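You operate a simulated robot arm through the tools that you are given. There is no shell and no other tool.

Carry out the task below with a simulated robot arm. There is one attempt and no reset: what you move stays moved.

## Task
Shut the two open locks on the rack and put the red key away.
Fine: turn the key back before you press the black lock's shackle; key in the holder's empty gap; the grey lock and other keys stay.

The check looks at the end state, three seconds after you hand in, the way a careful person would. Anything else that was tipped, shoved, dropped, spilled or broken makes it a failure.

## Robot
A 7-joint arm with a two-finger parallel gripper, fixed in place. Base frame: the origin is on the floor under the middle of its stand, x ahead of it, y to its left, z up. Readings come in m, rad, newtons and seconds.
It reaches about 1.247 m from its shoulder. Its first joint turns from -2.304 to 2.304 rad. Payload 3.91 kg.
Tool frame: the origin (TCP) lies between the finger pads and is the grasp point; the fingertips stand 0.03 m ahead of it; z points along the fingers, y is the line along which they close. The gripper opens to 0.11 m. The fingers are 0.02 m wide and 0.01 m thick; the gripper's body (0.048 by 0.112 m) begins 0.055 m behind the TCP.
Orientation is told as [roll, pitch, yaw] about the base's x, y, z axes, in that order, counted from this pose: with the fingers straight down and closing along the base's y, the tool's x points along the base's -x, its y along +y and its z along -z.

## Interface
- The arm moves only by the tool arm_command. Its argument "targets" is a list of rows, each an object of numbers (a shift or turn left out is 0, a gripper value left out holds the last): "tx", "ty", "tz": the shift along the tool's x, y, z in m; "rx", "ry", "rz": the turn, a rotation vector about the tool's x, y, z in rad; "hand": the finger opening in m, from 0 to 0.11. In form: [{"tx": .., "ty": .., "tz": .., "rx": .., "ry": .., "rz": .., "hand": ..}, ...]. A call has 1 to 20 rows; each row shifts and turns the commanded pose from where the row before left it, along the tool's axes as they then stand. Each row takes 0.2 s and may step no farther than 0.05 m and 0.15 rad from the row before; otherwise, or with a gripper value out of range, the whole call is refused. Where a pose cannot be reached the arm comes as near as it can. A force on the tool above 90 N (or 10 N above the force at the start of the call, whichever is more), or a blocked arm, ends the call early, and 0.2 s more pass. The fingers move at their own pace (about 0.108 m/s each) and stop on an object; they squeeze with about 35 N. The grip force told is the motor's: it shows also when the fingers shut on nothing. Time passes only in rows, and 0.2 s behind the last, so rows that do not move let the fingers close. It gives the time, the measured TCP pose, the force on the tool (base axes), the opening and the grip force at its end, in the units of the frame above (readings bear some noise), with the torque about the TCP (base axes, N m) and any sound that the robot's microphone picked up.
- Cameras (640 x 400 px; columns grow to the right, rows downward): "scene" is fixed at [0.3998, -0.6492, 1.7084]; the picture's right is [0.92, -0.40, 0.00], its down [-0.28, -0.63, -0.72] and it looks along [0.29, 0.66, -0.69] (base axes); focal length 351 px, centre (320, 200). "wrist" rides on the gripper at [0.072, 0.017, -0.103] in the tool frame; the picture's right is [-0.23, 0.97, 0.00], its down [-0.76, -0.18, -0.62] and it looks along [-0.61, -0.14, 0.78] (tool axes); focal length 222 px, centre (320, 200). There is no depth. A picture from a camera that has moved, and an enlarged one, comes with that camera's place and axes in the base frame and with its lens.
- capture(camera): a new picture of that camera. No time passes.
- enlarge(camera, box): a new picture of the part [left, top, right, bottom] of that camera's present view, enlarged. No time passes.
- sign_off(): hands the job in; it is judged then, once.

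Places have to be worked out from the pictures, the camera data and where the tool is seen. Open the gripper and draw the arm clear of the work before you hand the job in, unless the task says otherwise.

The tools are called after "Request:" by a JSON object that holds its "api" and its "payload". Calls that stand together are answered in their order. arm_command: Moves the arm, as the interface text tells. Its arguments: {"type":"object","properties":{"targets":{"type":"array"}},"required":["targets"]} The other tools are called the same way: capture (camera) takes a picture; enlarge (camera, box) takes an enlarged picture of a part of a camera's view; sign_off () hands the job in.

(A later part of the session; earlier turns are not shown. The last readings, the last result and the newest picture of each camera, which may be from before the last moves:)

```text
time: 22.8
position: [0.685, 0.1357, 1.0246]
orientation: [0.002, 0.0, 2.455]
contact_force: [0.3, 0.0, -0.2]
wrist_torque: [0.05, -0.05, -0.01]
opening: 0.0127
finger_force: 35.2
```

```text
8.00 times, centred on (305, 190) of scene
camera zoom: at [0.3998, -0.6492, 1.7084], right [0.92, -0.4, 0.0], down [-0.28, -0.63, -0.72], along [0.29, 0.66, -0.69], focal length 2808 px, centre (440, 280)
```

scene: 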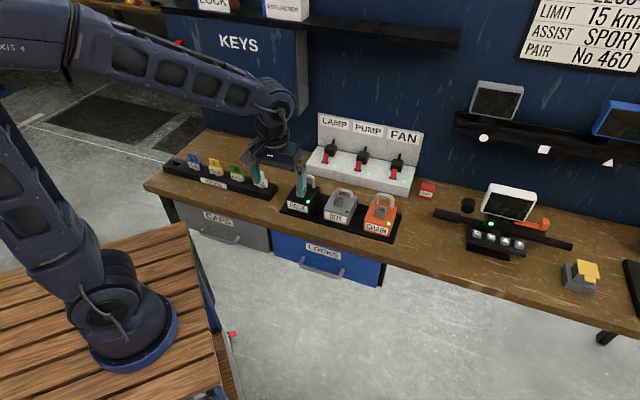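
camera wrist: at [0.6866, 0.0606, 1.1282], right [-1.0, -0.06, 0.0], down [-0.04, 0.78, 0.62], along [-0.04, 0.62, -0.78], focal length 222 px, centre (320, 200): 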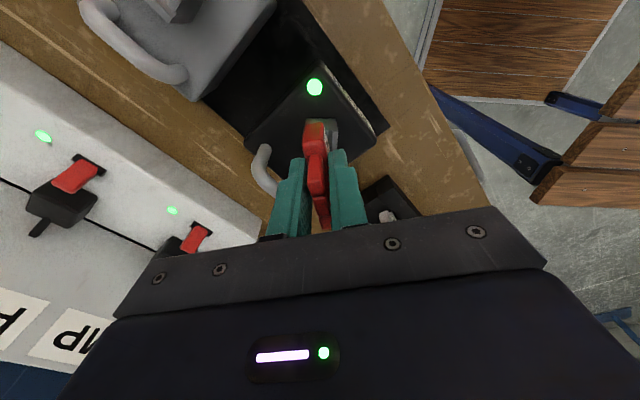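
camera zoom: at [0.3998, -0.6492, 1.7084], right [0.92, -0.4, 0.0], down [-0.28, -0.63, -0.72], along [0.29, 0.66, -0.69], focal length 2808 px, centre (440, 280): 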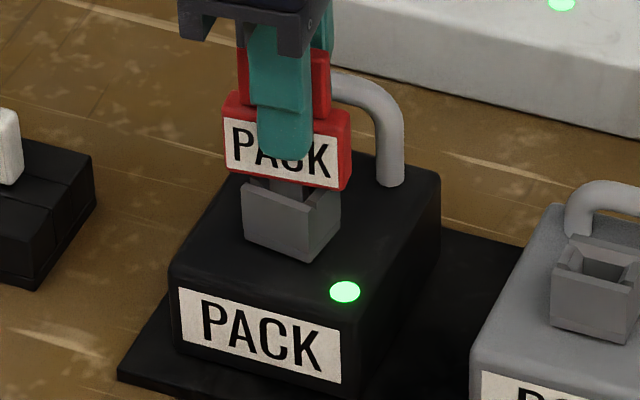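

There's still no stop torque. I'll go a bit further and compare with the grey and orange keyways at the same scale.

Request:
{"api": "arm_command", "payload": {"targets": [{"ty": -0.0002, "rz": -0.05}, {"ty": -0.0002, "rz": -0.05}, {}]}}

Request:
{"api": "enlarge", "payload": {"camera": "scene", "box": [282, 165, 328, 215]}}

Request:
{"api": "enlarge", "payload": {"camera": "scene", "box": [320, 175, 366, 225]}}

```text
time: 23.6
position: [0.6858, 0.1348, 1.023]
orientation: [0.001, -0.001, 2.556]
contact_force: [-2.5, -0.6, -1.0]
wrist_torque: [-0.03, 0.16, -0.06]
opening: 0.0129
finger_force: 35.0
```

```text
8.00 times, centred on (305, 190) of scene
camera zoom: at [0.3998, -0.6492, 1.7084], right [0.92, -0.4, 0.0], down [-0.28, -0.63, -0.72], along [0.29, 0.66, -0.69], focal length 2808 px, centre (440, 280)
```

zoom: 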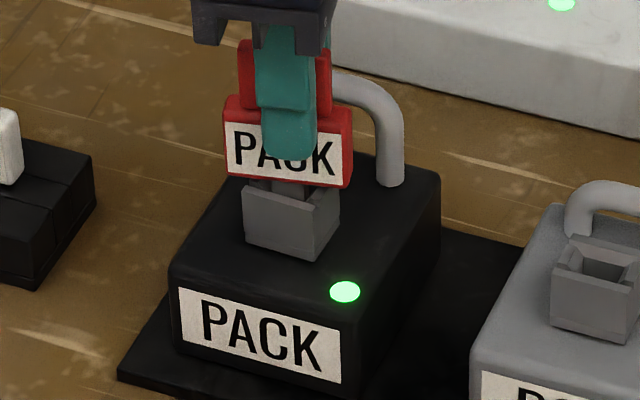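

```text
8.00 times, centred on (343, 200) of scene
camera zoom: at [0.3998, -0.6492, 1.7084], right [0.92, -0.4, 0.0], down [-0.28, -0.63, -0.72], along [0.29, 0.66, -0.69], focal length 2808 px, centre (136, 200)
```

zoom: 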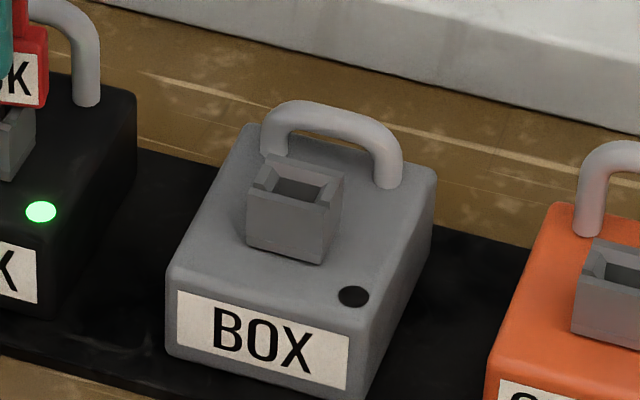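

Relative to each lock's label, the black keyway is still about 7–10° short of the grey one. I'll continue until it matches or the stop shows up.

Request:
{"api": "arm_command", "payload": {"targets": [{"ty": -0.0002, "rz": -0.05}, {"ty": -0.0002, "rz": -0.05}, {}]}}

Request:
{"api": "enlarge", "payload": {"camera": "scene", "box": [282, 165, 328, 215]}}

```text
time: 24.4
position: [0.6857, 0.136, 1.0242]
orientation: [0.0, -0.001, 2.655]
contact_force: [-2.3, 0.1, -0.3]
wrist_torque: [0.03, 0.14, -0.28]
opening: 0.0131
finger_force: 35.5
```

```text
8.00 times, centred on (305, 190) of scene
camera zoom: at [0.3998, -0.6492, 1.7084], right [0.92, -0.4, 0.0], down [-0.28, -0.63, -0.72], along [0.29, 0.66, -0.69], focal length 2808 px, centre (440, 280)
```

zoom: 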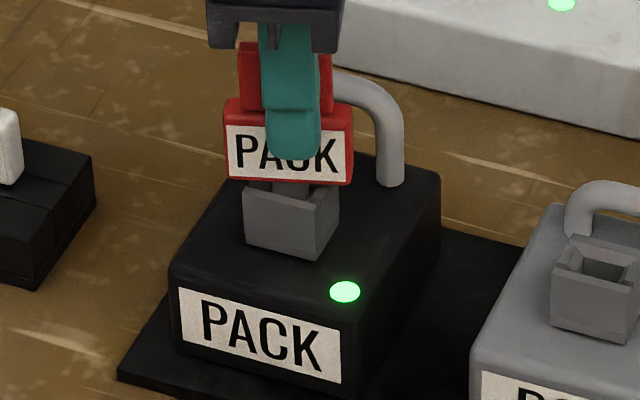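

The torque has risen to -0.28 N·m, so the home stop may be here. I'll zoom in on the keyway to compare its angle with the lock's front edge.

Request:
{"api": "enlarge", "payload": {"camera": "scene", "box": [288, 178, 320, 202]}}

Request:
{"api": "enlarge", "payload": {"camera": "scene", "box": [344, 188, 376, 212]}}

Request:
{"api": "capture", "payload": {"camera": "wrist"}}

Request:
{"api": "enlarge", "payload": {"camera": "wrist", "box": [250, 60, 400, 190]}}

```text
16.00 times, centred on (304, 190) of scene
camera zoom: at [0.3998, -0.6492, 1.7084], right [0.92, -0.4, 0.0], down [-0.28, -0.63, -0.72], along [0.29, 0.66, -0.69], focal length 5615 px, centre (576, 360)
```

zoom: 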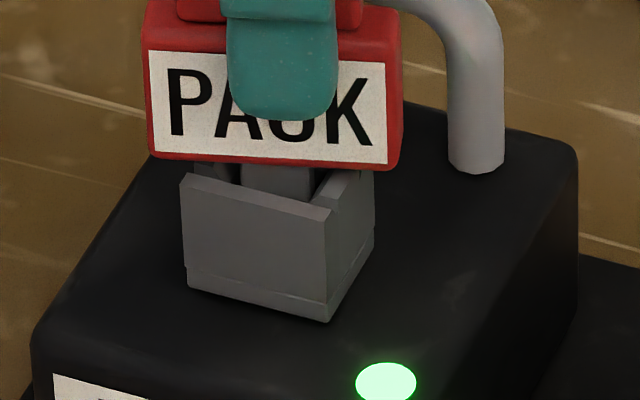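

```text
16.00 times, centred on (360, 200) of scene
camera zoom: at [0.3998, -0.6492, 1.7084], right [0.92, -0.4, 0.0], down [-0.28, -0.63, -0.72], along [0.29, 0.66, -0.69], focal length 5615 px, centre (-320, 200)
```

zoom: 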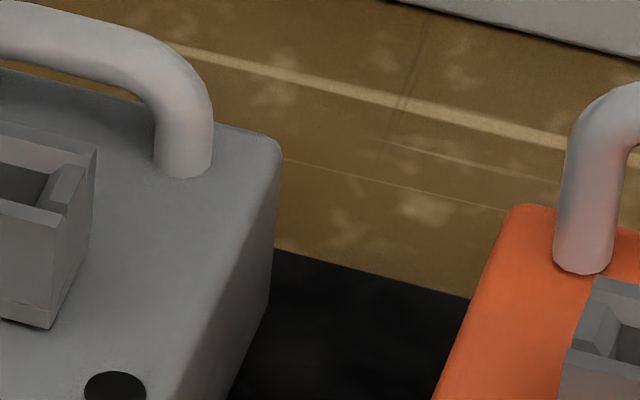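

```text
taken
camera wrist: at [0.7411, 0.0872, 1.128], right [-0.66, -0.75, 0.0], down [-0.59, 0.51, 0.62], along [-0.47, 0.41, -0.78], focal length 222 px, centre (320, 200)
```

wrist: 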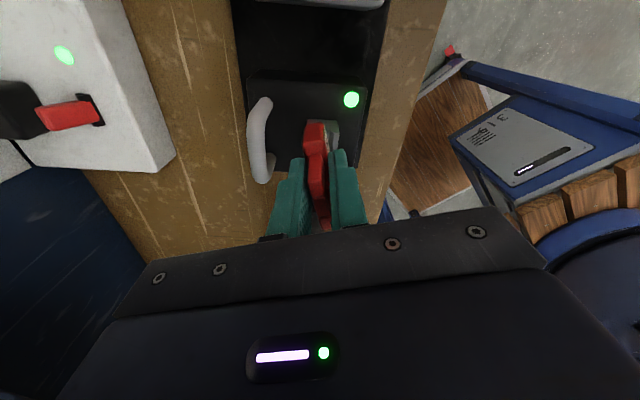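

```text
3.08 times, centred on (325, 125) of wrist
camera zoom: at [0.7411, 0.0872, 1.128], right [-0.66, -0.75, 0.0], down [-0.59, 0.51, 0.62], along [-0.47, 0.41, -0.78], focal length 684 px, centre (305, 431)
```

zoom: 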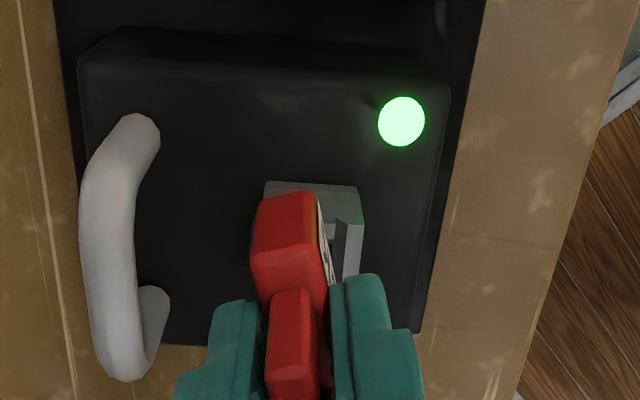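

The keyway's front face is now parallel to the lock's front edge (both at slope about 0.24), and the torque marks the home stop. I'll centre the key in the slot by turning back through the play only, keeping the block home, and check the loads before pulling.

Request:
{"api": "arm_command", "payload": {"targets": [{"ty": 0.0003, "rz": 0.07}, {"ty": 0.0003, "rz": 0.07}, {"ty": 0.0003, "rz": 0.07}, {}]}}

Request:
{"api": "enlarge", "payload": {"camera": "scene", "box": [288, 178, 320, 202]}}

```text
time: 25.4
position: [0.6857, 0.1355, 1.0237]
orientation: [0.001, 0.0, 2.443]
contact_force: [0.0, 1.1, 0.2]
wrist_torque: [-0.01, 0.02, 0.0]
opening: 0.0126
finger_force: 35.3
```

```text
16.00 times, centred on (304, 190) of scene
camera zoom: at [0.3998, -0.6492, 1.7084], right [0.92, -0.4, 0.0], down [-0.28, -0.63, -0.72], along [0.29, 0.66, -0.69], focal length 5615 px, centre (576, 360)
```

zoom: 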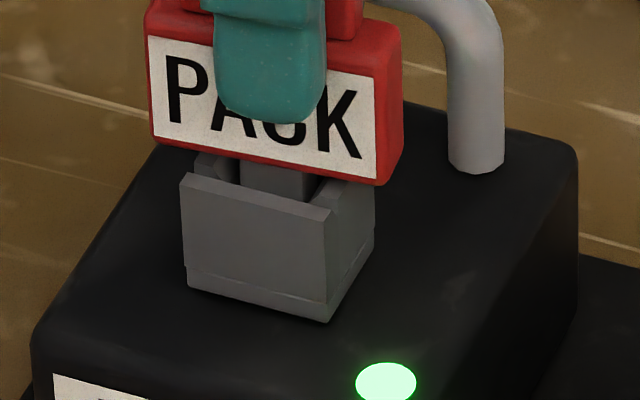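

The keyway has stayed home and the key is nearly parallel to it, with zero load. I'll trim the last few degrees and draw the key straight up slowly.

Request:
{"api": "arm_command", "payload": {"targets": [{"ty": 0.0002, "rz": 0.06}, {"tz": -0.005}, {"tz": -0.005}, {}]}}

Request:
{"api": "enlarge", "payload": {"camera": "scene", "box": [282, 165, 328, 215]}}

```text
time: 26.4
position: [0.6863, 0.1353, 1.0344]
orientation: [0.0, -0.001, 2.384]
contact_force: [0.1, -0.4, -0.1]
wrist_torque: [-0.03, 0.01, 0.0]
opening: 0.0131
finger_force: 35.2
```

```text
8.00 times, centred on (305, 190) of scene
camera zoom: at [0.3998, -0.6492, 1.7084], right [0.92, -0.4, 0.0], down [-0.28, -0.63, -0.72], along [0.29, 0.66, -0.69], focal length 2808 px, centre (440, 280)
```

zoom: 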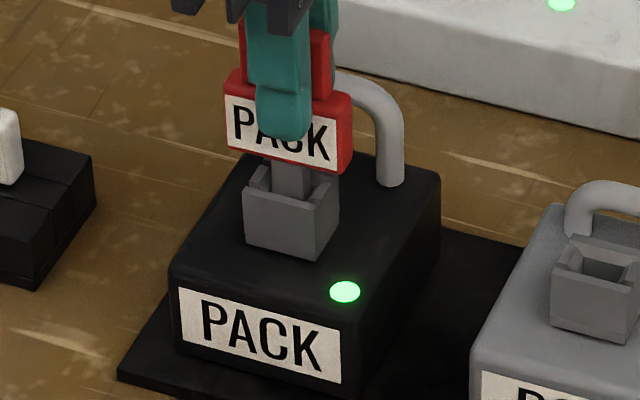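

The key is sliding out with no resistance. I'll continue straight up until the blade clears the keyway.

Request:
{"api": "arm_command", "payload": {"targets": [{"tz": -0.01}, {"tz": -0.01}, {"tz": -0.01}, {"tz": -0.01}, {}]}}

Request:
{"api": "enlarge", "payload": {"camera": "scene", "box": [282, 150, 328, 210]}}

Request:
{"api": "capture", "payload": {"camera": "wrist"}}

```text
time: 27.6
position: [0.6857, 0.136, 1.0737]
orientation: [0.001, 0.002, 2.384]
contact_force: [-0.1, 0.1, -0.9]
wrist_torque: [-0.03, 0.0, -0.01]
opening: 0.0127
finger_force: 35.4
```

```text
6.67 times, centred on (305, 180) of scene
camera zoom: at [0.3998, -0.6492, 1.7084], right [0.92, -0.4, 0.0], down [-0.28, -0.63, -0.72], along [0.29, 0.66, -0.69], focal length 2340 px, centre (420, 333)
```

zoom: 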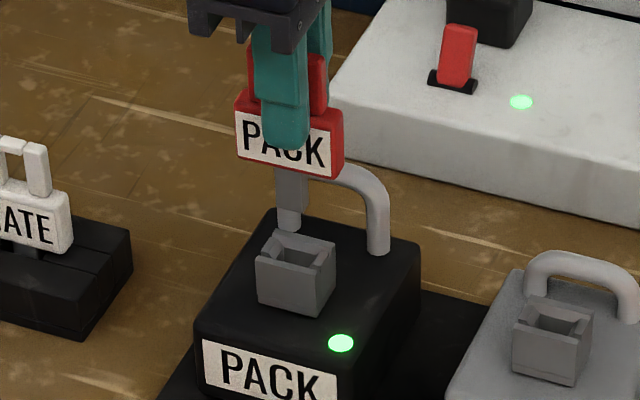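

```text
taken
camera wrist: at [0.7254, 0.0736, 1.178], right [-0.83, -0.55, 0.0], down [-0.43, 0.65, 0.62], along [-0.34, 0.52, -0.78], focal length 222 px, centre (320, 200)
```

wrist: 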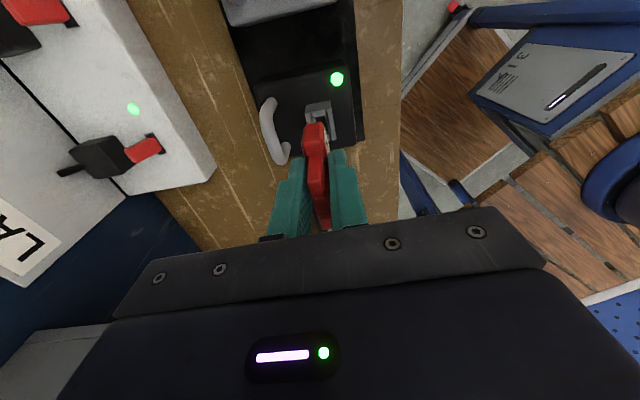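

The key is out and the keyway is home. Before carrying it over, I'll look closely at the holder's empty gap and the other keys.

Request:
{"api": "enlarge", "payload": {"camera": "scene", "box": [158, 145, 222, 185]}}

Request:
{"api": "enlarge", "payload": {"camera": "scene", "box": [220, 155, 284, 205]}}

Request:
{"api": "enlarge", "payload": {"camera": "scene", "box": [286, 140, 326, 200]}}

```text
10.00 times, centred on (190, 165) of scene
camera zoom: at [0.3998, -0.6492, 1.7084], right [0.92, -0.4, 0.0], down [-0.28, -0.63, -0.72], along [0.29, 0.66, -0.69], focal length 3510 px, centre (1620, 550)
```

zoom: 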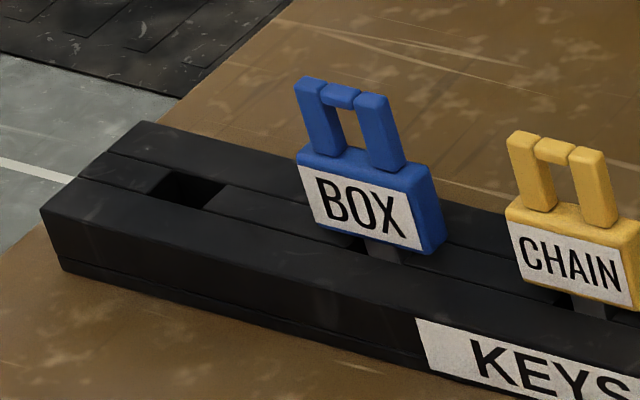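

```text
8.00 times, centred on (252, 180) of scene
camera zoom: at [0.3998, -0.6492, 1.7084], right [0.92, -0.4, 0.0], down [-0.28, -0.63, -0.72], along [0.29, 0.66, -0.69], focal length 2808 px, centre (864, 360)
```

zoom: 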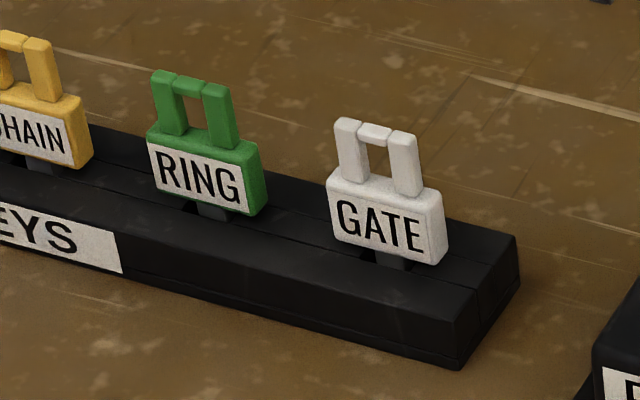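

```text
6.67 times, centred on (306, 170) of scene
camera zoom: at [0.3998, -0.6492, 1.7084], right [0.92, -0.4, 0.0], down [-0.28, -0.63, -0.72], along [0.29, 0.66, -0.69], focal length 2340 px, centre (413, 400)
```

zoom: 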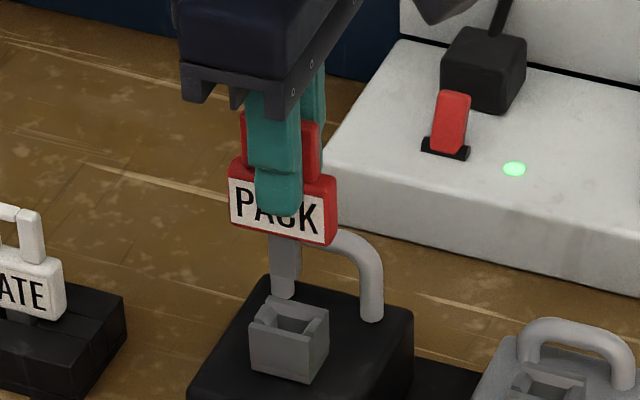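

The gap is roughly 21 × 13 mm, in the middle strip at the far-left end of the holder, and its neighbours stand about 85 mm apart. I'll lift the key well above the other key tops and square the yaw to the bench. Then I'll move along the bench to short of the gap.

Request:
{"api": "arm_command", "payload": {"targets": [{"tz": -0.03, "rz": 0.028}, {"tz": -0.03}, {"tz": -0.03}, {"tx": -0.04, "ty": 0.0006}, {"tx": -0.04, "ty": 0.0006}, {"tx": -0.04, "ty": 0.0006}, {"tx": -0.04, "ty": 0.0006}, {"tx": -0.04, "ty": 0.0006}, {"tx": -0.04, "ty": 0.0006}, {"tx": -0.04, "ty": 0.0006}, {"tx": -0.04, "ty": 0.0006}, {"tx": -0.04, "ty": 0.0006}, {"tx": -0.04, "ty": 0.0006}, {}]}}

Request:
{"api": "capture", "payload": {"camera": "wrist"}}

Request:
{"api": "capture", "payload": {"camera": "scene"}}

```text
time: 30.6
position: [0.3976, 0.4148, 1.1645]
orientation: [0.0, 0.0, 2.356]
contact_force: [-1.0, 0.4, -0.1]
wrist_torque: [0.0, 0.0, 0.0]
opening: 0.0128
finger_force: 35.4
```

```text
taken
camera wrist: at [0.4359, 0.3514, 1.2688], right [-0.85, -0.53, 0.0], down [-0.41, 0.66, 0.62], along [-0.33, 0.53, -0.78], focal length 222 px, centre (320, 200)
```

wrist: 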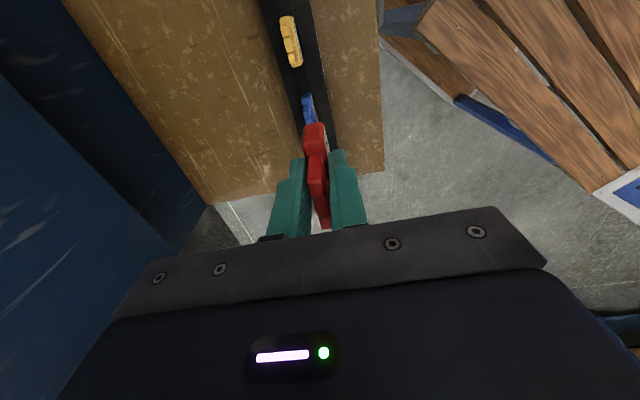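

```text
taken
```

scene: 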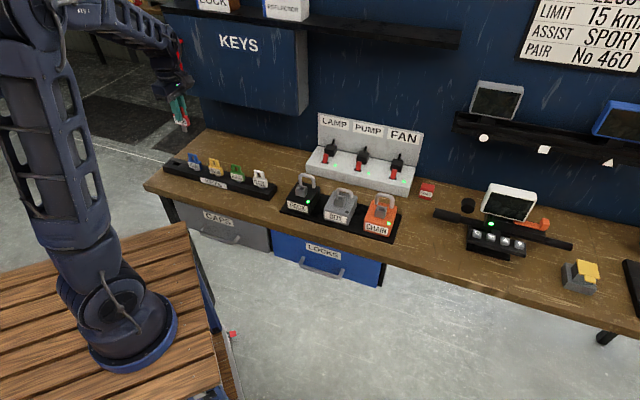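

The gap is hidden behind the held key in this view. I'll sidestep about 6 cm toward the bench front, which is clear of the keys, to see the gap past the fingers.

Request:
{"api": "arm_command", "payload": {"targets": [{"ty": 0.03}, {"ty": 0.03}, {"ty": 0.02}, {}]}}

Request:
{"api": "capture", "payload": {"camera": "wrist"}}

Request:
{"api": "enlarge", "payload": {"camera": "wrist", "box": [180, 20, 340, 210]}}

```text
time: 31.6
position: [0.3407, 0.3563, 1.1638]
orientation: [-0.001, -0.002, 2.356]
contact_force: [0.0, -0.3, -1.3]
wrist_torque: [-0.02, 0.02, 0.01]
opening: 0.0129
finger_force: 35.3
```

```text
taken
camera wrist: at [0.3797, 0.2936, 1.2677], right [-0.85, -0.53, 0.0], down [-0.41, 0.66, 0.62], along [-0.33, 0.53, -0.78], focal length 222 px, centre (320, 200)
```

wrist: 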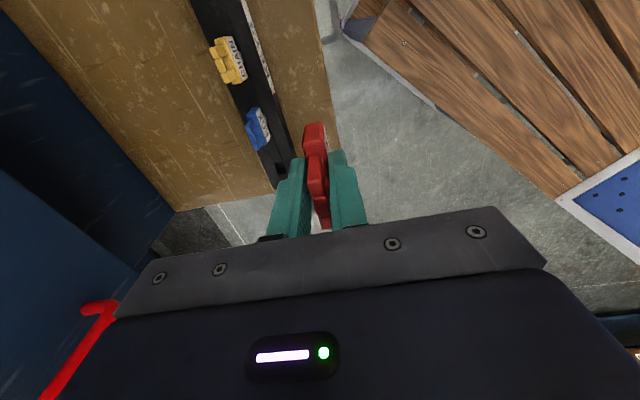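

```text
2.11 times, centred on (260, 115) of wrist
camera zoom: at [0.3797, 0.2936, 1.2677], right [-0.85, -0.53, 0.0], down [-0.41, 0.66, 0.62], along [-0.33, 0.53, -0.78], focal length 468 px, centre (446, 379)
```

zoom: 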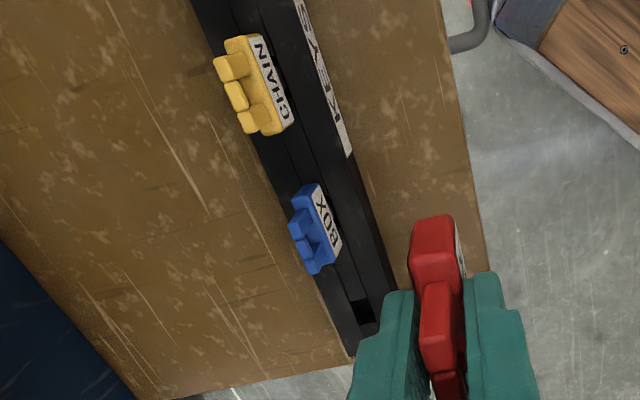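

Triangulating the gap gives about (0.329, 0.518) with the holder top near z≈0.898. I'll move the key over it at height, then lower to about 6 cm above to check the alignment from both cameras.

Request:
{"api": "arm_command", "payload": {"targets": [{"tx": -0.04}, {"tx": -0.04}, {"tx": -0.04}, {"ty": -0.035}, {"ty": -0.035}, {"ty": -0.036}, {"tz": 0.04}, {"tz": 0.04}, {"tz": 0.035}, {}]}}

Request:
{"api": "enlarge", "payload": {"camera": "scene", "box": [148, 115, 228, 185]}}

Request:
{"api": "enlarge", "payload": {"camera": "wrist", "box": [240, 40, 400, 200]}}

```text
time: 33.8
position: [0.3312, 0.5175, 1.0514]
orientation: [0.001, -0.001, 2.357]
contact_force: [0.1, -0.8, -0.7]
wrist_torque: [-0.02, -0.01, -0.05]
opening: 0.0128
finger_force: 34.9
```

```text
5.71 times, centred on (188, 150) of scene
camera zoom: at [0.3998, -0.6492, 1.7084], right [0.92, -0.4, 0.0], down [-0.28, -0.63, -0.72], along [0.29, 0.66, -0.69], focal length 2005 px, centre (1074, 486)
```

zoom: 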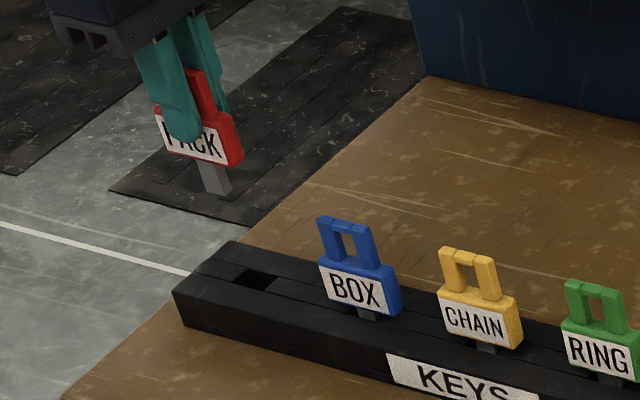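

```text
2.50 times, centred on (320, 120) of wrist
camera zoom: at [0.3697, 0.4538, 1.1552], right [-0.85, -0.53, 0.0], down [-0.41, 0.66, 0.62], along [-0.33, 0.53, -0.78], focal length 555 px, centre (320, 400)
```

zoom: 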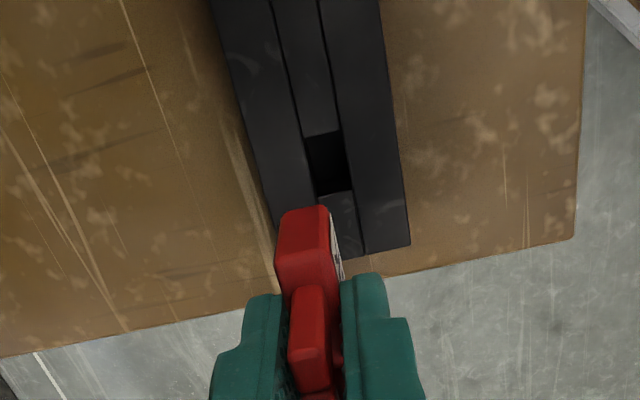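

From the wrist view the gap sits about 5 mm to +y and +x in the tool frame from where the key points. I'll correct most of that and come down 4 cm to recheck closer.

Request:
{"api": "arm_command", "payload": {"targets": [{"tx": 0.0045, "ty": 0.0043}, {"tz": 0.02}, {"tz": 0.02}, {}]}}

Request:
{"api": "enlarge", "payload": {"camera": "scene", "box": [158, 130, 222, 180]}}

Request:
{"api": "enlarge", "payload": {"camera": "wrist", "box": [260, 40, 380, 160]}}

```text
time: 34.8
position: [0.3311, 0.5105, 1.0092]
orientation: [0.0, 0.001, 2.357]
contact_force: [-1.1, -0.5, -1.3]
wrist_torque: [-0.01, -0.04, -0.02]
opening: 0.0129
finger_force: 35.2
```

```text
8.00 times, centred on (190, 155) of scene
camera zoom: at [0.3998, -0.6492, 1.7084], right [0.92, -0.4, 0.0], down [-0.28, -0.63, -0.72], along [0.29, 0.66, -0.69], focal length 2808 px, centre (1360, 560)
```

zoom: 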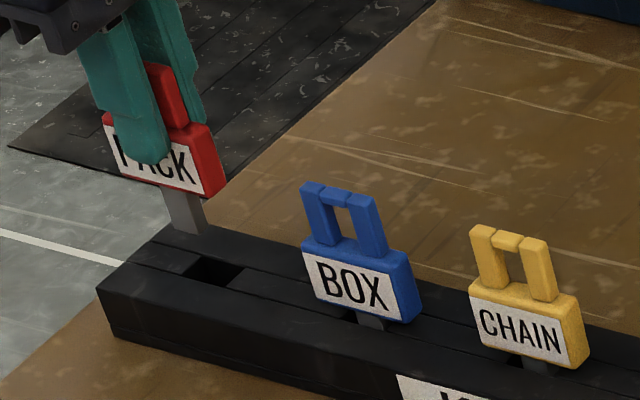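

```text
3.33 times, centred on (320, 100) of wrist
camera zoom: at [0.3699, 0.4479, 1.1144], right [-0.85, -0.53, 0.0], down [-0.41, 0.66, 0.62], along [-0.33, 0.53, -0.78], focal length 740 px, centre (320, 533)
```

zoom: 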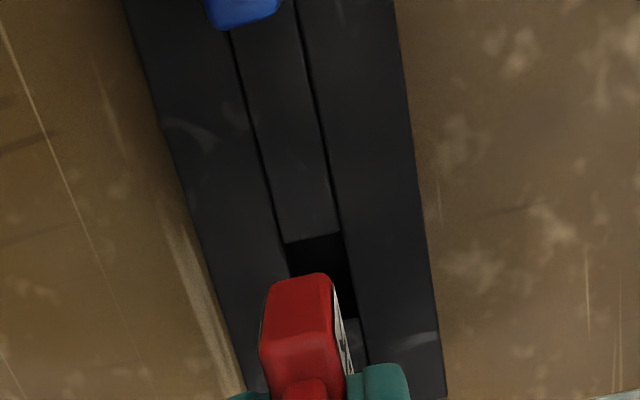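

The two cameras agree the holder top is near z≈0.902 and the key is about 2–4 mm short along +u. I'll shift 2.5 mm, lower so the blade tip is just above the holder, and look again.

Request:
{"api": "arm_command", "payload": {"targets": [{"tx": 0.0025, "ty": -0.0005}, {"tz": 0.008}, {"tz": 0.008}, {}]}}

Request:
{"api": "enlarge", "payload": {"camera": "scene", "box": [160, 145, 200, 175]}}

Request:
{"api": "enlarge", "payload": {"camera": "wrist", "box": [260, 40, 380, 160]}}

```text
time: 35.8
position: [0.3323, 0.5091, 0.9926]
orientation: [0.001, 0.001, 2.355]
contact_force: [1.2, -0.9, -1.2]
wrist_torque: [0.03, 0.02, 0.03]
opening: 0.0128
finger_force: 35.2
```

```text
13.33 times, centred on (180, 160) of scene
camera zoom: at [0.3998, -0.6492, 1.7084], right [0.92, -0.4, 0.0], down [-0.28, -0.63, -0.72], along [0.29, 0.66, -0.69], focal length 4679 px, centre (2187, 733)
```

zoom: 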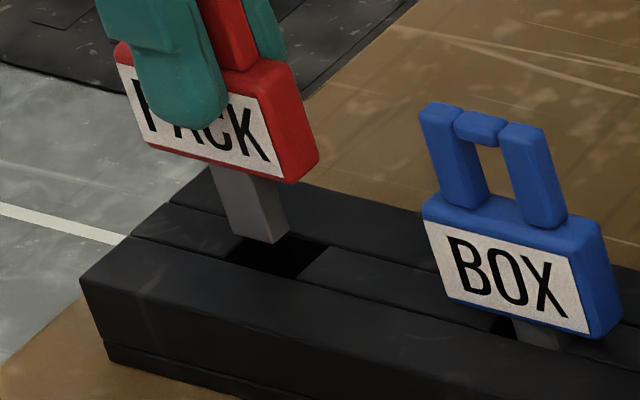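

```text
3.33 times, centred on (320, 100) of wrist
camera zoom: at [0.371, 0.4455, 1.0979], right [-0.85, -0.53, 0.0], down [-0.41, 0.66, 0.62], along [-0.33, 0.53, -0.78], focal length 740 px, centre (320, 533)
```

zoom: 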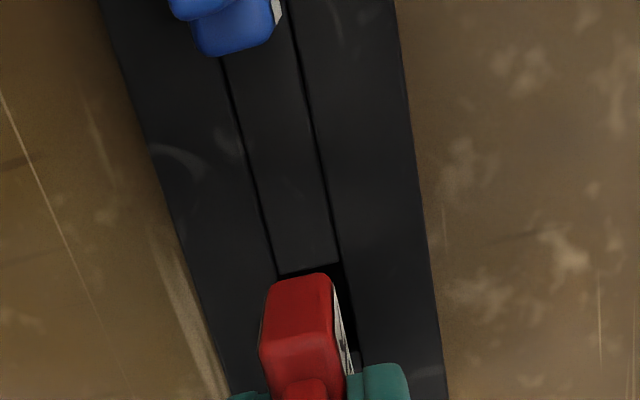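

The blade tip (about 12 × 8 mm) is roughly 7 mm above the hole (about 21 × 13 mm), which is still 2–3 mm further along +u. I'll shift that and lower slowly, watching force.

Request:
{"api": "arm_command", "payload": {"targets": [{"tx": 0.0028, "ty": -0.0003}, {"tz": 0.004}, {"tz": 0.004}, {"tz": 0.004}, {"tz": 0.003}, {}]}}

Request:
{"api": "enlarge", "payload": {"camera": "scene", "box": [160, 145, 200, 175]}}

Request:
{"api": "enlarge", "payload": {"camera": "wrist", "box": [260, 40, 380, 160]}}

```text
time: 37.2
position: [0.3345, 0.5056, 0.9776]
orientation: [0.001, -0.001, 2.357]
contact_force: [0.0, 0.3, -0.3]
wrist_torque: [0.02, -0.03, -0.01]
opening: 0.013
finger_force: 34.8
```

```text
13.33 times, centred on (180, 160) of scene
camera zoom: at [0.3998, -0.6492, 1.7084], right [0.92, -0.4, 0.0], down [-0.28, -0.63, -0.72], along [0.29, 0.66, -0.69], focal length 4679 px, centre (2187, 733)
```

zoom: 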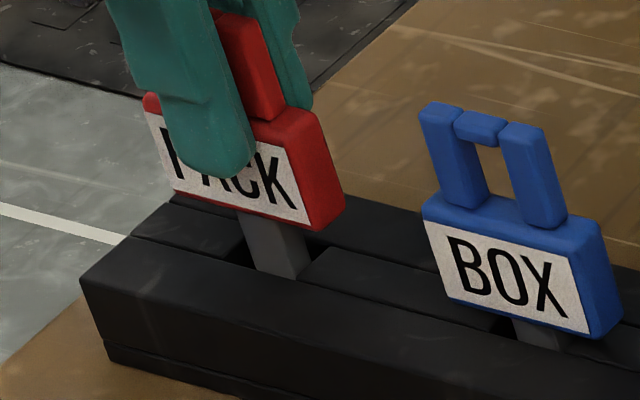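

```text
3.33 times, centred on (320, 100) of wrist
camera zoom: at [0.3736, 0.4439, 1.082], right [-0.85, -0.53, 0.0], down [-0.41, 0.66, 0.62], along [-0.33, 0.53, -0.78], focal length 740 px, centre (320, 533)
```

zoom: 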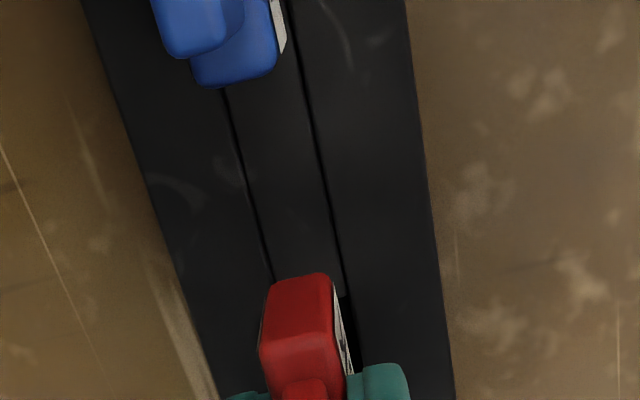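

There's no contact force and the blade seems to be entering the hole. I'll zoom in to check its clearance on both sides.

Request:
{"api": "enlarge", "payload": {"camera": "scene", "box": [170, 155, 190, 170]}}

```text
16.00 times, centred on (180, 162) of scene
camera zoom: at [0.3998, -0.6492, 1.7084], right [0.92, -0.4, 0.0], down [-0.28, -0.63, -0.72], along [0.29, 0.66, -0.69], focal length 5615 px, centre (2560, 800)
```

zoom: 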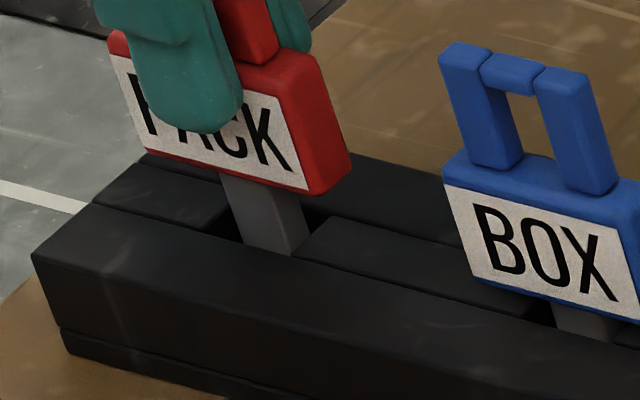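

The blade is in the hole but close to its right-hand edge. I'll shift 2 mm back toward -u and keep lowering in small steps, watching for contact.

Request:
{"api": "arm_command", "payload": {"targets": [{"tx": -0.002}, {"tz": 0.003}, {"tz": 0.003}, {}]}}

Request:
{"api": "enlarge", "payload": {"camera": "scene", "box": [170, 155, 190, 170]}}

```text
time: 38.2
position: [0.3331, 0.5081, 0.9722]
orientation: [0.0, 0.0, 2.356]
contact_force: [-0.4, 0.0, -0.5]
wrist_torque: [-0.01, 0.0, 0.0]
opening: 0.013
finger_force: 35.1
```

```text
16.00 times, centred on (180, 162) of scene
camera zoom: at [0.3998, -0.6492, 1.7084], right [0.92, -0.4, 0.0], down [-0.28, -0.63, -0.72], along [0.29, 0.66, -0.69], focal length 5615 px, centre (2560, 800)
```

zoom: 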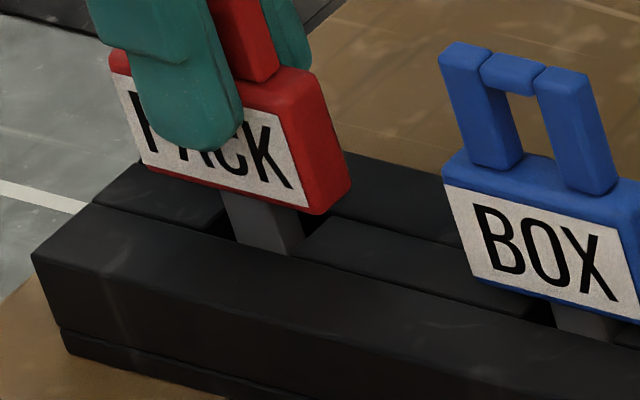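

The blade is sliding down freely. I'll continue in 2 mm steps until it seats.

Request:
{"api": "arm_command", "payload": {"targets": [{"tz": 0.002}, {"tz": 0.002}, {"tz": 0.002}, {}]}}

Request:
{"api": "arm_command", "payload": {"targets": [{"tz": 0.0015}, {"tz": 0.0015}, {}]}}

Request:
{"api": "enlarge", "payload": {"camera": "scene", "box": [160, 145, 200, 175]}}

```text
time: 39.2
position: [0.3342, 0.51, 0.9662]
orientation: [0.0, 0.002, 2.356]
contact_force: [-0.1, -0.4, -1.3]
wrist_torque: [0.02, -0.03, -0.01]
opening: 0.0128
finger_force: 35.3
```

```text
time: 40.0
position: [0.334, 0.5096, 0.9646]
orientation: [-0.001, -0.001, 2.355]
contact_force: [2.9, -1.3, 29.6]
wrist_torque: [-0.02, -0.12, -0.02]
opening: 0.013
finger_force: 34.7
```

```text
13.33 times, centred on (180, 160) of scene
camera zoom: at [0.3998, -0.6492, 1.7084], right [0.92, -0.4, 0.0], down [-0.28, -0.63, -0.72], along [0.29, 0.66, -0.69], focal length 4679 px, centre (2187, 733)
```

zoom: 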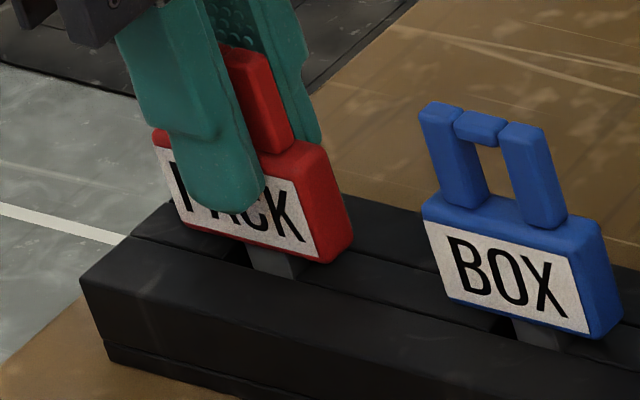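

The key has seated: upward force is 30 N and its height matches the BOX key. I'll back off about 1.5 mm to unload it, then open gently.

Request:
{"api": "arm_command", "payload": {"targets": [{"tz": -0.0015}, {}]}}

Request:
{"api": "arm_command", "payload": {"targets": [{"hand": 0.02}, {"hand": 0.04}, {}]}}

Request:
{"api": "enlarge", "payload": {"camera": "scene", "box": [160, 140, 208, 176]}}

Request:
{"api": "capture", "payload": {"camera": "wrist"}}

```text
time: 40.6
position: [0.3339, 0.5084, 0.9638]
orientation: [0.0, 0.0, 2.358]
contact_force: [-0.3, 4.7, 11.7]
wrist_torque: [0.35, 0.05, -0.04]
opening: 0.0129
finger_force: 34.8
```

```text
time: 41.4
position: [0.3333, 0.509, 0.9646]
orientation: [0.001, -0.001, 2.354]
contact_force: [1.0, 0.5, 0.4]
wrist_torque: [0.01, 0.03, 0.0]
opening: 0.0403
finger_force: 0.1
```

```text
11.11 times, centred on (184, 158) of scene
camera zoom: at [0.3998, -0.6492, 1.7084], right [0.92, -0.4, 0.0], down [-0.28, -0.63, -0.72], along [0.29, 0.66, -0.69], focal length 3900 px, centre (1831, 667)
```

zoom: 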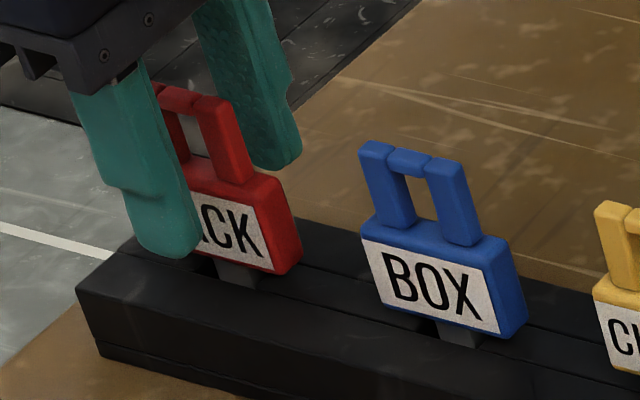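

```text
taken
camera wrist: at [0.3726, 0.4456, 1.0689], right [-0.85, -0.53, 0.0], down [-0.41, 0.66, 0.62], along [-0.33, 0.53, -0.78], focal length 222 px, centre (320, 200)
```

wrist: 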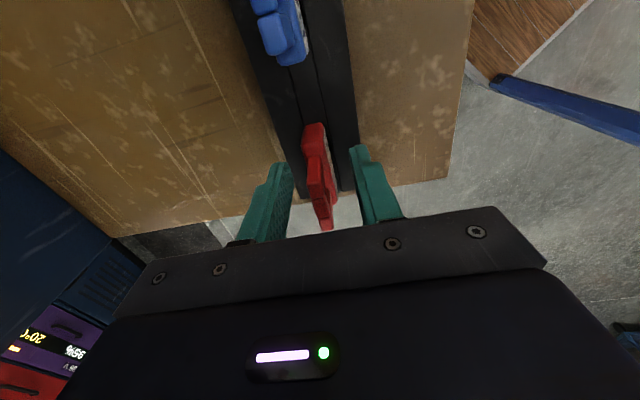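

The red key stands on its own in the gap, level with its neighbours, and the fingers are clear. I'll lift straight up and check that it stays put.

Request:
{"api": "arm_command", "payload": {"targets": [{"tz": -0.02}, {"tz": -0.03}, {"tz": -0.04}, {"tz": -0.05}, {"tz": -0.05}, {}]}}

Request:
{"api": "enlarge", "payload": {"camera": "scene", "box": [155, 140, 285, 210]}}

```text
time: 42.8
position: [0.3327, 0.5097, 1.1549]
orientation: [0.001, 0.0, 2.357]
contact_force: [-0.1, 0.2, 0.2]
wrist_torque: [0.02, 0.0, 0.0]
opening: 0.0397
finger_force: 0.1
```

```text
4.92 times, centred on (220, 175) of scene
camera zoom: at [0.3998, -0.6492, 1.7084], right [0.92, -0.4, 0.0], down [-0.28, -0.63, -0.72], along [0.29, 0.66, -0.69], focal length 1728 px, centre (812, 323)
```

zoom: 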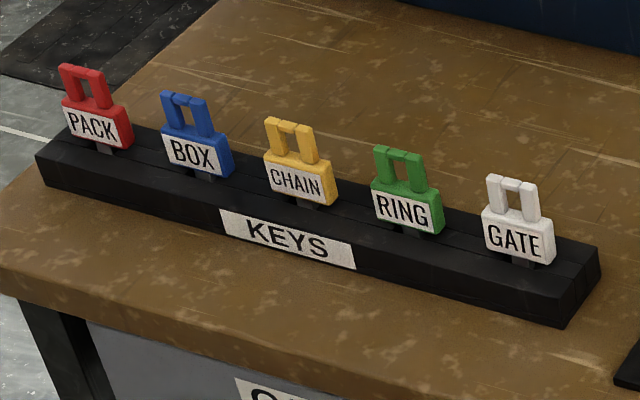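

The red key stands with the others, label facing forward. Next I'll carry the closed gripper over to above the black lock's shackle, at about (0.715, 0.170).

Request:
{"api": "arm_command", "payload": {"targets": [{"tx": 0.0425, "ty": -0.0025, "hand": 0.0}, {"tx": 0.0425, "ty": -0.0025}, {"tx": 0.0425, "ty": -0.0025}, {"tx": 0.0425, "ty": -0.0025}, {"tx": 0.0425, "ty": -0.0025}, {"tx": 0.0425, "ty": -0.0025}, {"tx": 0.0425, "ty": -0.0025}, {"tx": 0.0425, "ty": -0.0025}, {"tx": 0.0425, "ty": -0.0025}, {"tx": 0.0425, "ty": -0.0025}, {"tx": 0.0425, "ty": -0.0025}, {"tx": 0.0425, "ty": -0.0025}, {"tz": 0.04}, {"tz": 0.04}, {}]}}

Request:
{"api": "capture", "payload": {"camera": "wrist"}}

Request:
{"api": "enlarge", "payload": {"camera": "wrist", "box": [240, 50, 400, 200]}}

Request:
{"api": "enlarge", "payload": {"camera": "scene", "box": [275, 130, 355, 210]}}

```text
time: 46.0
position: [0.7153, 0.1694, 1.0729]
orientation: [0.0, 0.0, 2.357]
contact_force: [-0.6, -0.3, -0.3]
wrist_torque: [-0.01, 0.01, -0.02]
opening: 0.0
finger_force: 35.4
```

```text
taken
camera wrist: at [0.7545, 0.1066, 1.1775], right [-0.85, -0.53, 0.0], down [-0.41, 0.66, 0.62], along [-0.33, 0.53, -0.78], focal length 222 px, centre (320, 200)
```

wrist: 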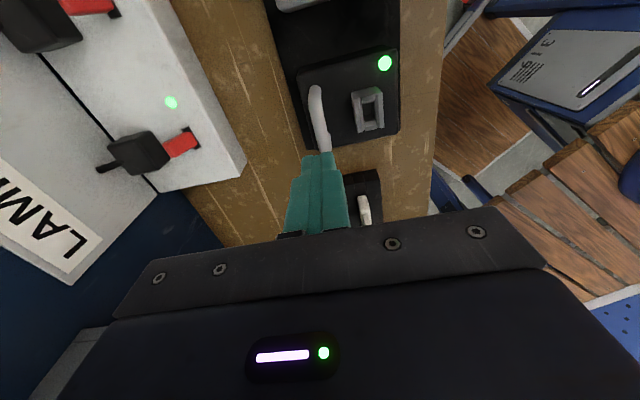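

```text
2.67 times, centred on (320, 125) of wrist
camera zoom: at [0.7545, 0.1066, 1.1775], right [-0.85, -0.53, 0.0], down [-0.41, 0.66, 0.62], along [-0.33, 0.53, -0.78], focal length 592 px, centre (320, 400)
```

zoom: 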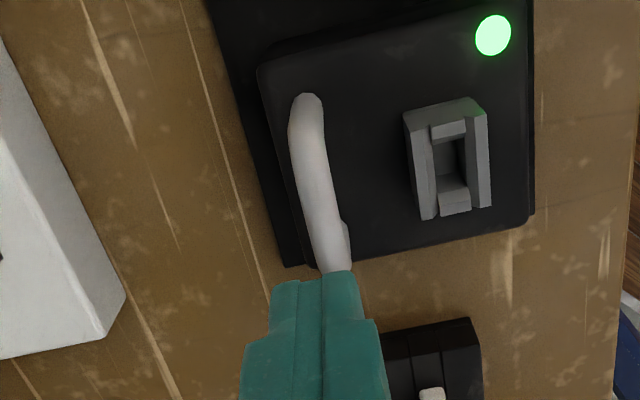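

```text
5.00 times, centred on (315, 170) of scene
camera zoom: at [0.3998, -0.6492, 1.7084], right [0.92, -0.4, 0.0], down [-0.28, -0.63, -0.72], along [0.29, 0.66, -0.69], focal length 1755 px, centre (345, 350)
```

zoom: 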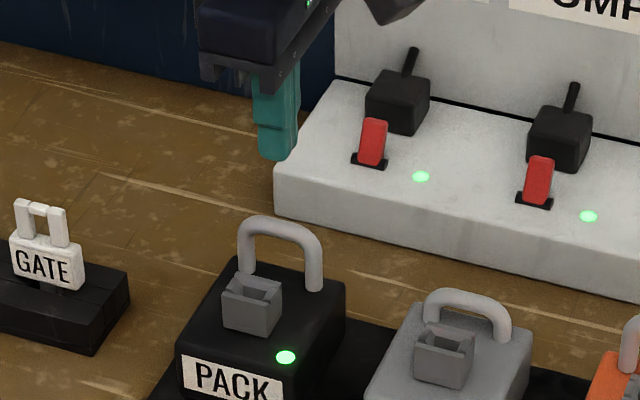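

The black shackle's tube lies right under the tool axis, centred between its legs and within about a millimetre sideways. I'll lower to just above it.

Request:
{"api": "arm_command", "payload": {"targets": [{"tz": 0.02}, {"tz": 0.02}, {"tz": 0.008}, {}]}}

Request:
{"api": "enlarge", "payload": {"camera": "wrist", "box": [260, 60, 380, 180]}}

Request:
{"api": "enlarge", "payload": {"camera": "scene", "box": [285, 150, 335, 205]}}

```text
time: 47.0
position: [0.7167, 0.1684, 1.0262]
orientation: [0.001, -0.001, 2.355]
contact_force: [0.3, 0.3, -0.1]
wrist_torque: [-0.06, 0.02, -0.02]
opening: 0.0
finger_force: 34.9
```

```text
3.33 times, centred on (320, 120) of wrist
camera zoom: at [0.7555, 0.1056, 1.1303], right [-0.85, -0.53, 0.0], down [-0.41, 0.66, 0.62], along [-0.33, 0.53, -0.78], focal length 740 px, centre (320, 467)
```

zoom: 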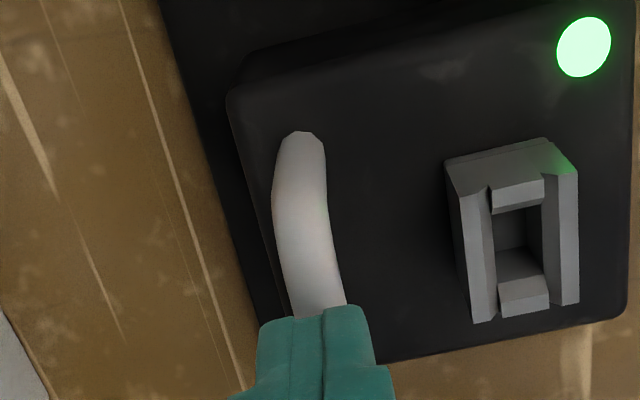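

```text
7.27 times, centred on (310, 178) of scene
camera zoom: at [0.3998, -0.6492, 1.7084], right [0.92, -0.4, 0.0], down [-0.28, -0.63, -0.72], along [0.29, 0.66, -0.69], focal length 2552 px, centre (393, 364)
```

zoom: 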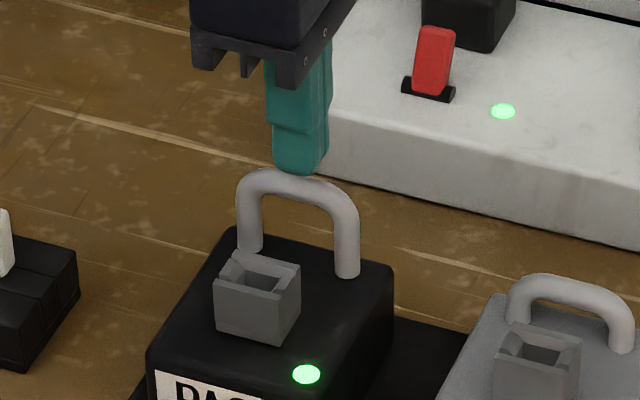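

The fingertips are centred over the arch of the shackle, about 1 cm above it. I'll press down in small steps and listen for the latch.

Request:
{"api": "arm_command", "payload": {"targets": [{"tz": 0.004}, {"tz": 0.004}, {"tz": 0.003}, {"tz": 0.003}, {}]}}

```text
time: 48.2
position: [0.7159, 0.1687, 1.0126]
orientation: [0.0, 0.0, 2.355]
contact_force: [0.6, 0.2, 0.5]
wrist_torque: [0.0, -0.02, -0.02]
opening: 0.0
finger_force: 34.8
```

There's no contact yet with the tips at about z=0.983. I'll continue down in 3 mm steps.

Request:
{"api": "arm_command", "payload": {"targets": [{"tz": 0.003}, {"tz": 0.003}, {"tz": 0.003}, {}]}}

Request:
{"api": "enlarge", "payload": {"camera": "scene", "box": [285, 150, 335, 205]}}

```text
time: 49.2
position: [0.7158, 0.169, 1.0029]
orientation: [0.001, 0.001, 2.357]
contact_force: [-0.2, -0.3, 1.0]
wrist_torque: [-0.01, -0.04, -0.03]
opening: 0.0
finger_force: 34.2
```

```text
7.27 times, centred on (310, 178) of scene
camera zoom: at [0.3998, -0.6492, 1.7084], right [0.92, -0.4, 0.0], down [-0.28, -0.63, -0.72], along [0.29, 0.66, -0.69], focal length 2552 px, centre (393, 364)
```

zoom: 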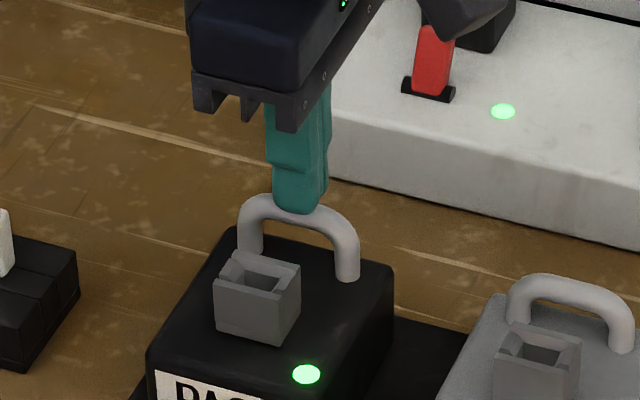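

The arch is already moving down with the fingertips at very low force, from image row 168 to about row 194. I'll continue pressing.

Request:
{"api": "arm_command", "payload": {"targets": [{"tz": 0.003}, {"tz": 0.003}, {"tz": 0.003}, {}]}}

Request:
{"api": "enlarge", "payload": {"camera": "scene", "box": [285, 150, 335, 205]}}

```text
time: 50.2
position: [0.7151, 0.169, 0.9962]
orientation: [-0.001, 0.0, 2.357]
contact_force: [-4.9, -2.3, 22.8]
wrist_torque: [-0.03, 0.17, -0.18]
opening: 0.0
finger_force: 35.4
```

```text
7.27 times, centred on (310, 178) of scene
camera zoom: at [0.3998, -0.6492, 1.7084], right [0.92, -0.4, 0.0], down [-0.28, -0.63, -0.72], along [0.29, 0.66, -0.69], focal length 2552 px, centre (393, 364)
```

zoom: 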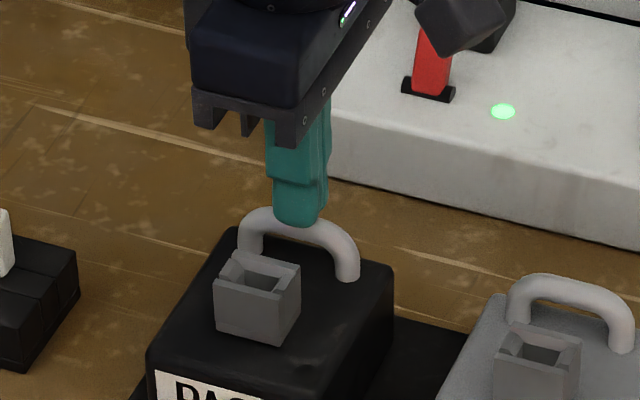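

The black lock's light has gone out and the force rose to 23 N at the end of travel, so it has latched. I'll lift off and confirm the shackle stays down.

Request:
{"api": "arm_command", "payload": {"targets": [{"tz": -0.01}, {"tz": -0.03}, {"tz": -0.04}, {"tz": -0.04}, {}]}}

Request:
{"api": "enlarge", "payload": {"camera": "scene", "box": [275, 155, 410, 245]}}

Request:
{"api": "capture", "payload": {"camera": "wrist"}}

```text
time: 51.4
position: [0.7161, 0.1695, 1.1136]
orientation: [-0.001, -0.001, 2.357]
contact_force: [0.4, 0.6, 0.0]
wrist_torque: [-0.01, -0.02, 0.0]
opening: 0.0001
finger_force: 34.9
```

```text
4.44 times, centred on (342, 200) of scene
camera zoom: at [0.3998, -0.6492, 1.7084], right [0.92, -0.4, 0.0], down [-0.28, -0.63, -0.72], along [0.29, 0.66, -0.69], focal length 1560 px, centre (220, 200)
```

zoom: 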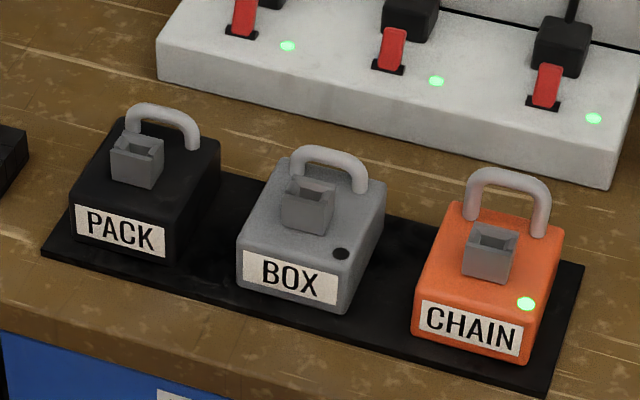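

```text
taken
camera wrist: at [0.7541, 0.1062, 1.2182], right [-0.85, -0.53, 0.0], down [-0.41, 0.66, 0.62], along [-0.33, 0.53, -0.78], focal length 222 px, centre (320, 200)
```

wrist: 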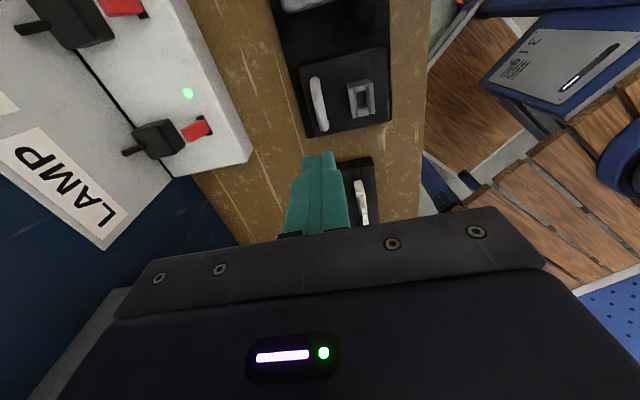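

The black lock is shut, with its shackle down like the grey one and its light off. I'll move 0.254 m along the rack to above the orange lock's shackle, staying high over the grey lock.

Request:
{"api": "arm_command", "payload": {"targets": [{"tx": 0.0424}, {"tx": 0.0424}, {"tx": 0.0424}, {"tx": 0.0424}, {"tx": 0.0424}, {"tx": 0.0424}, {"tz": 0.03}, {}]}}

Request:
{"api": "enlarge", "payload": {"camera": "wrist", "box": [240, 40, 400, 200]}}

Request:
{"api": "enlarge", "payload": {"camera": "scene", "box": [335, 150, 415, 230]}}

```text
time: 53.2
position: [0.8972, -0.0104, 1.0841]
orientation: [0.002, 0.0, 2.356]
contact_force: [-0.3, -0.2, 0.9]
wrist_torque: [-0.02, -0.02, 0.02]
opening: 0.0001
finger_force: 35.1
```

```text
2.50 times, centred on (320, 120) of wrist
camera zoom: at [0.9362, -0.0736, 1.1889], right [-0.85, -0.53, 0.0], down [-0.41, 0.66, 0.62], along [-0.33, 0.53, -0.78], focal length 555 px, centre (320, 400)
```

zoom: 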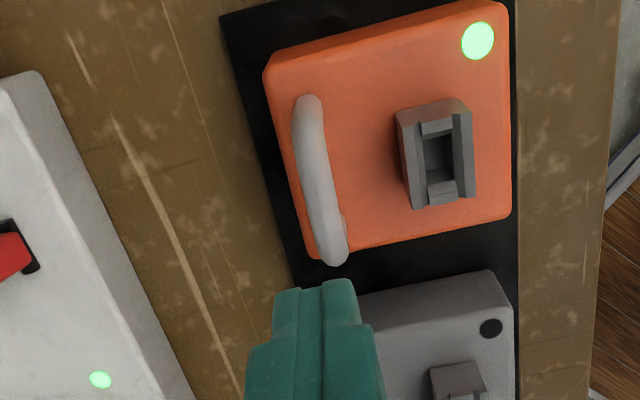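

```text
5.00 times, centred on (375, 190) of scene
camera zoom: at [0.3998, -0.6492, 1.7084], right [0.92, -0.4, 0.0], down [-0.28, -0.63, -0.72], along [0.29, 0.66, -0.69], focal length 1755 px, centre (45, 250)
```

zoom: 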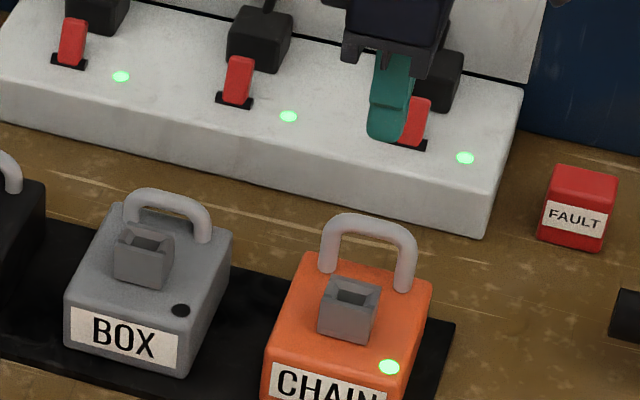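

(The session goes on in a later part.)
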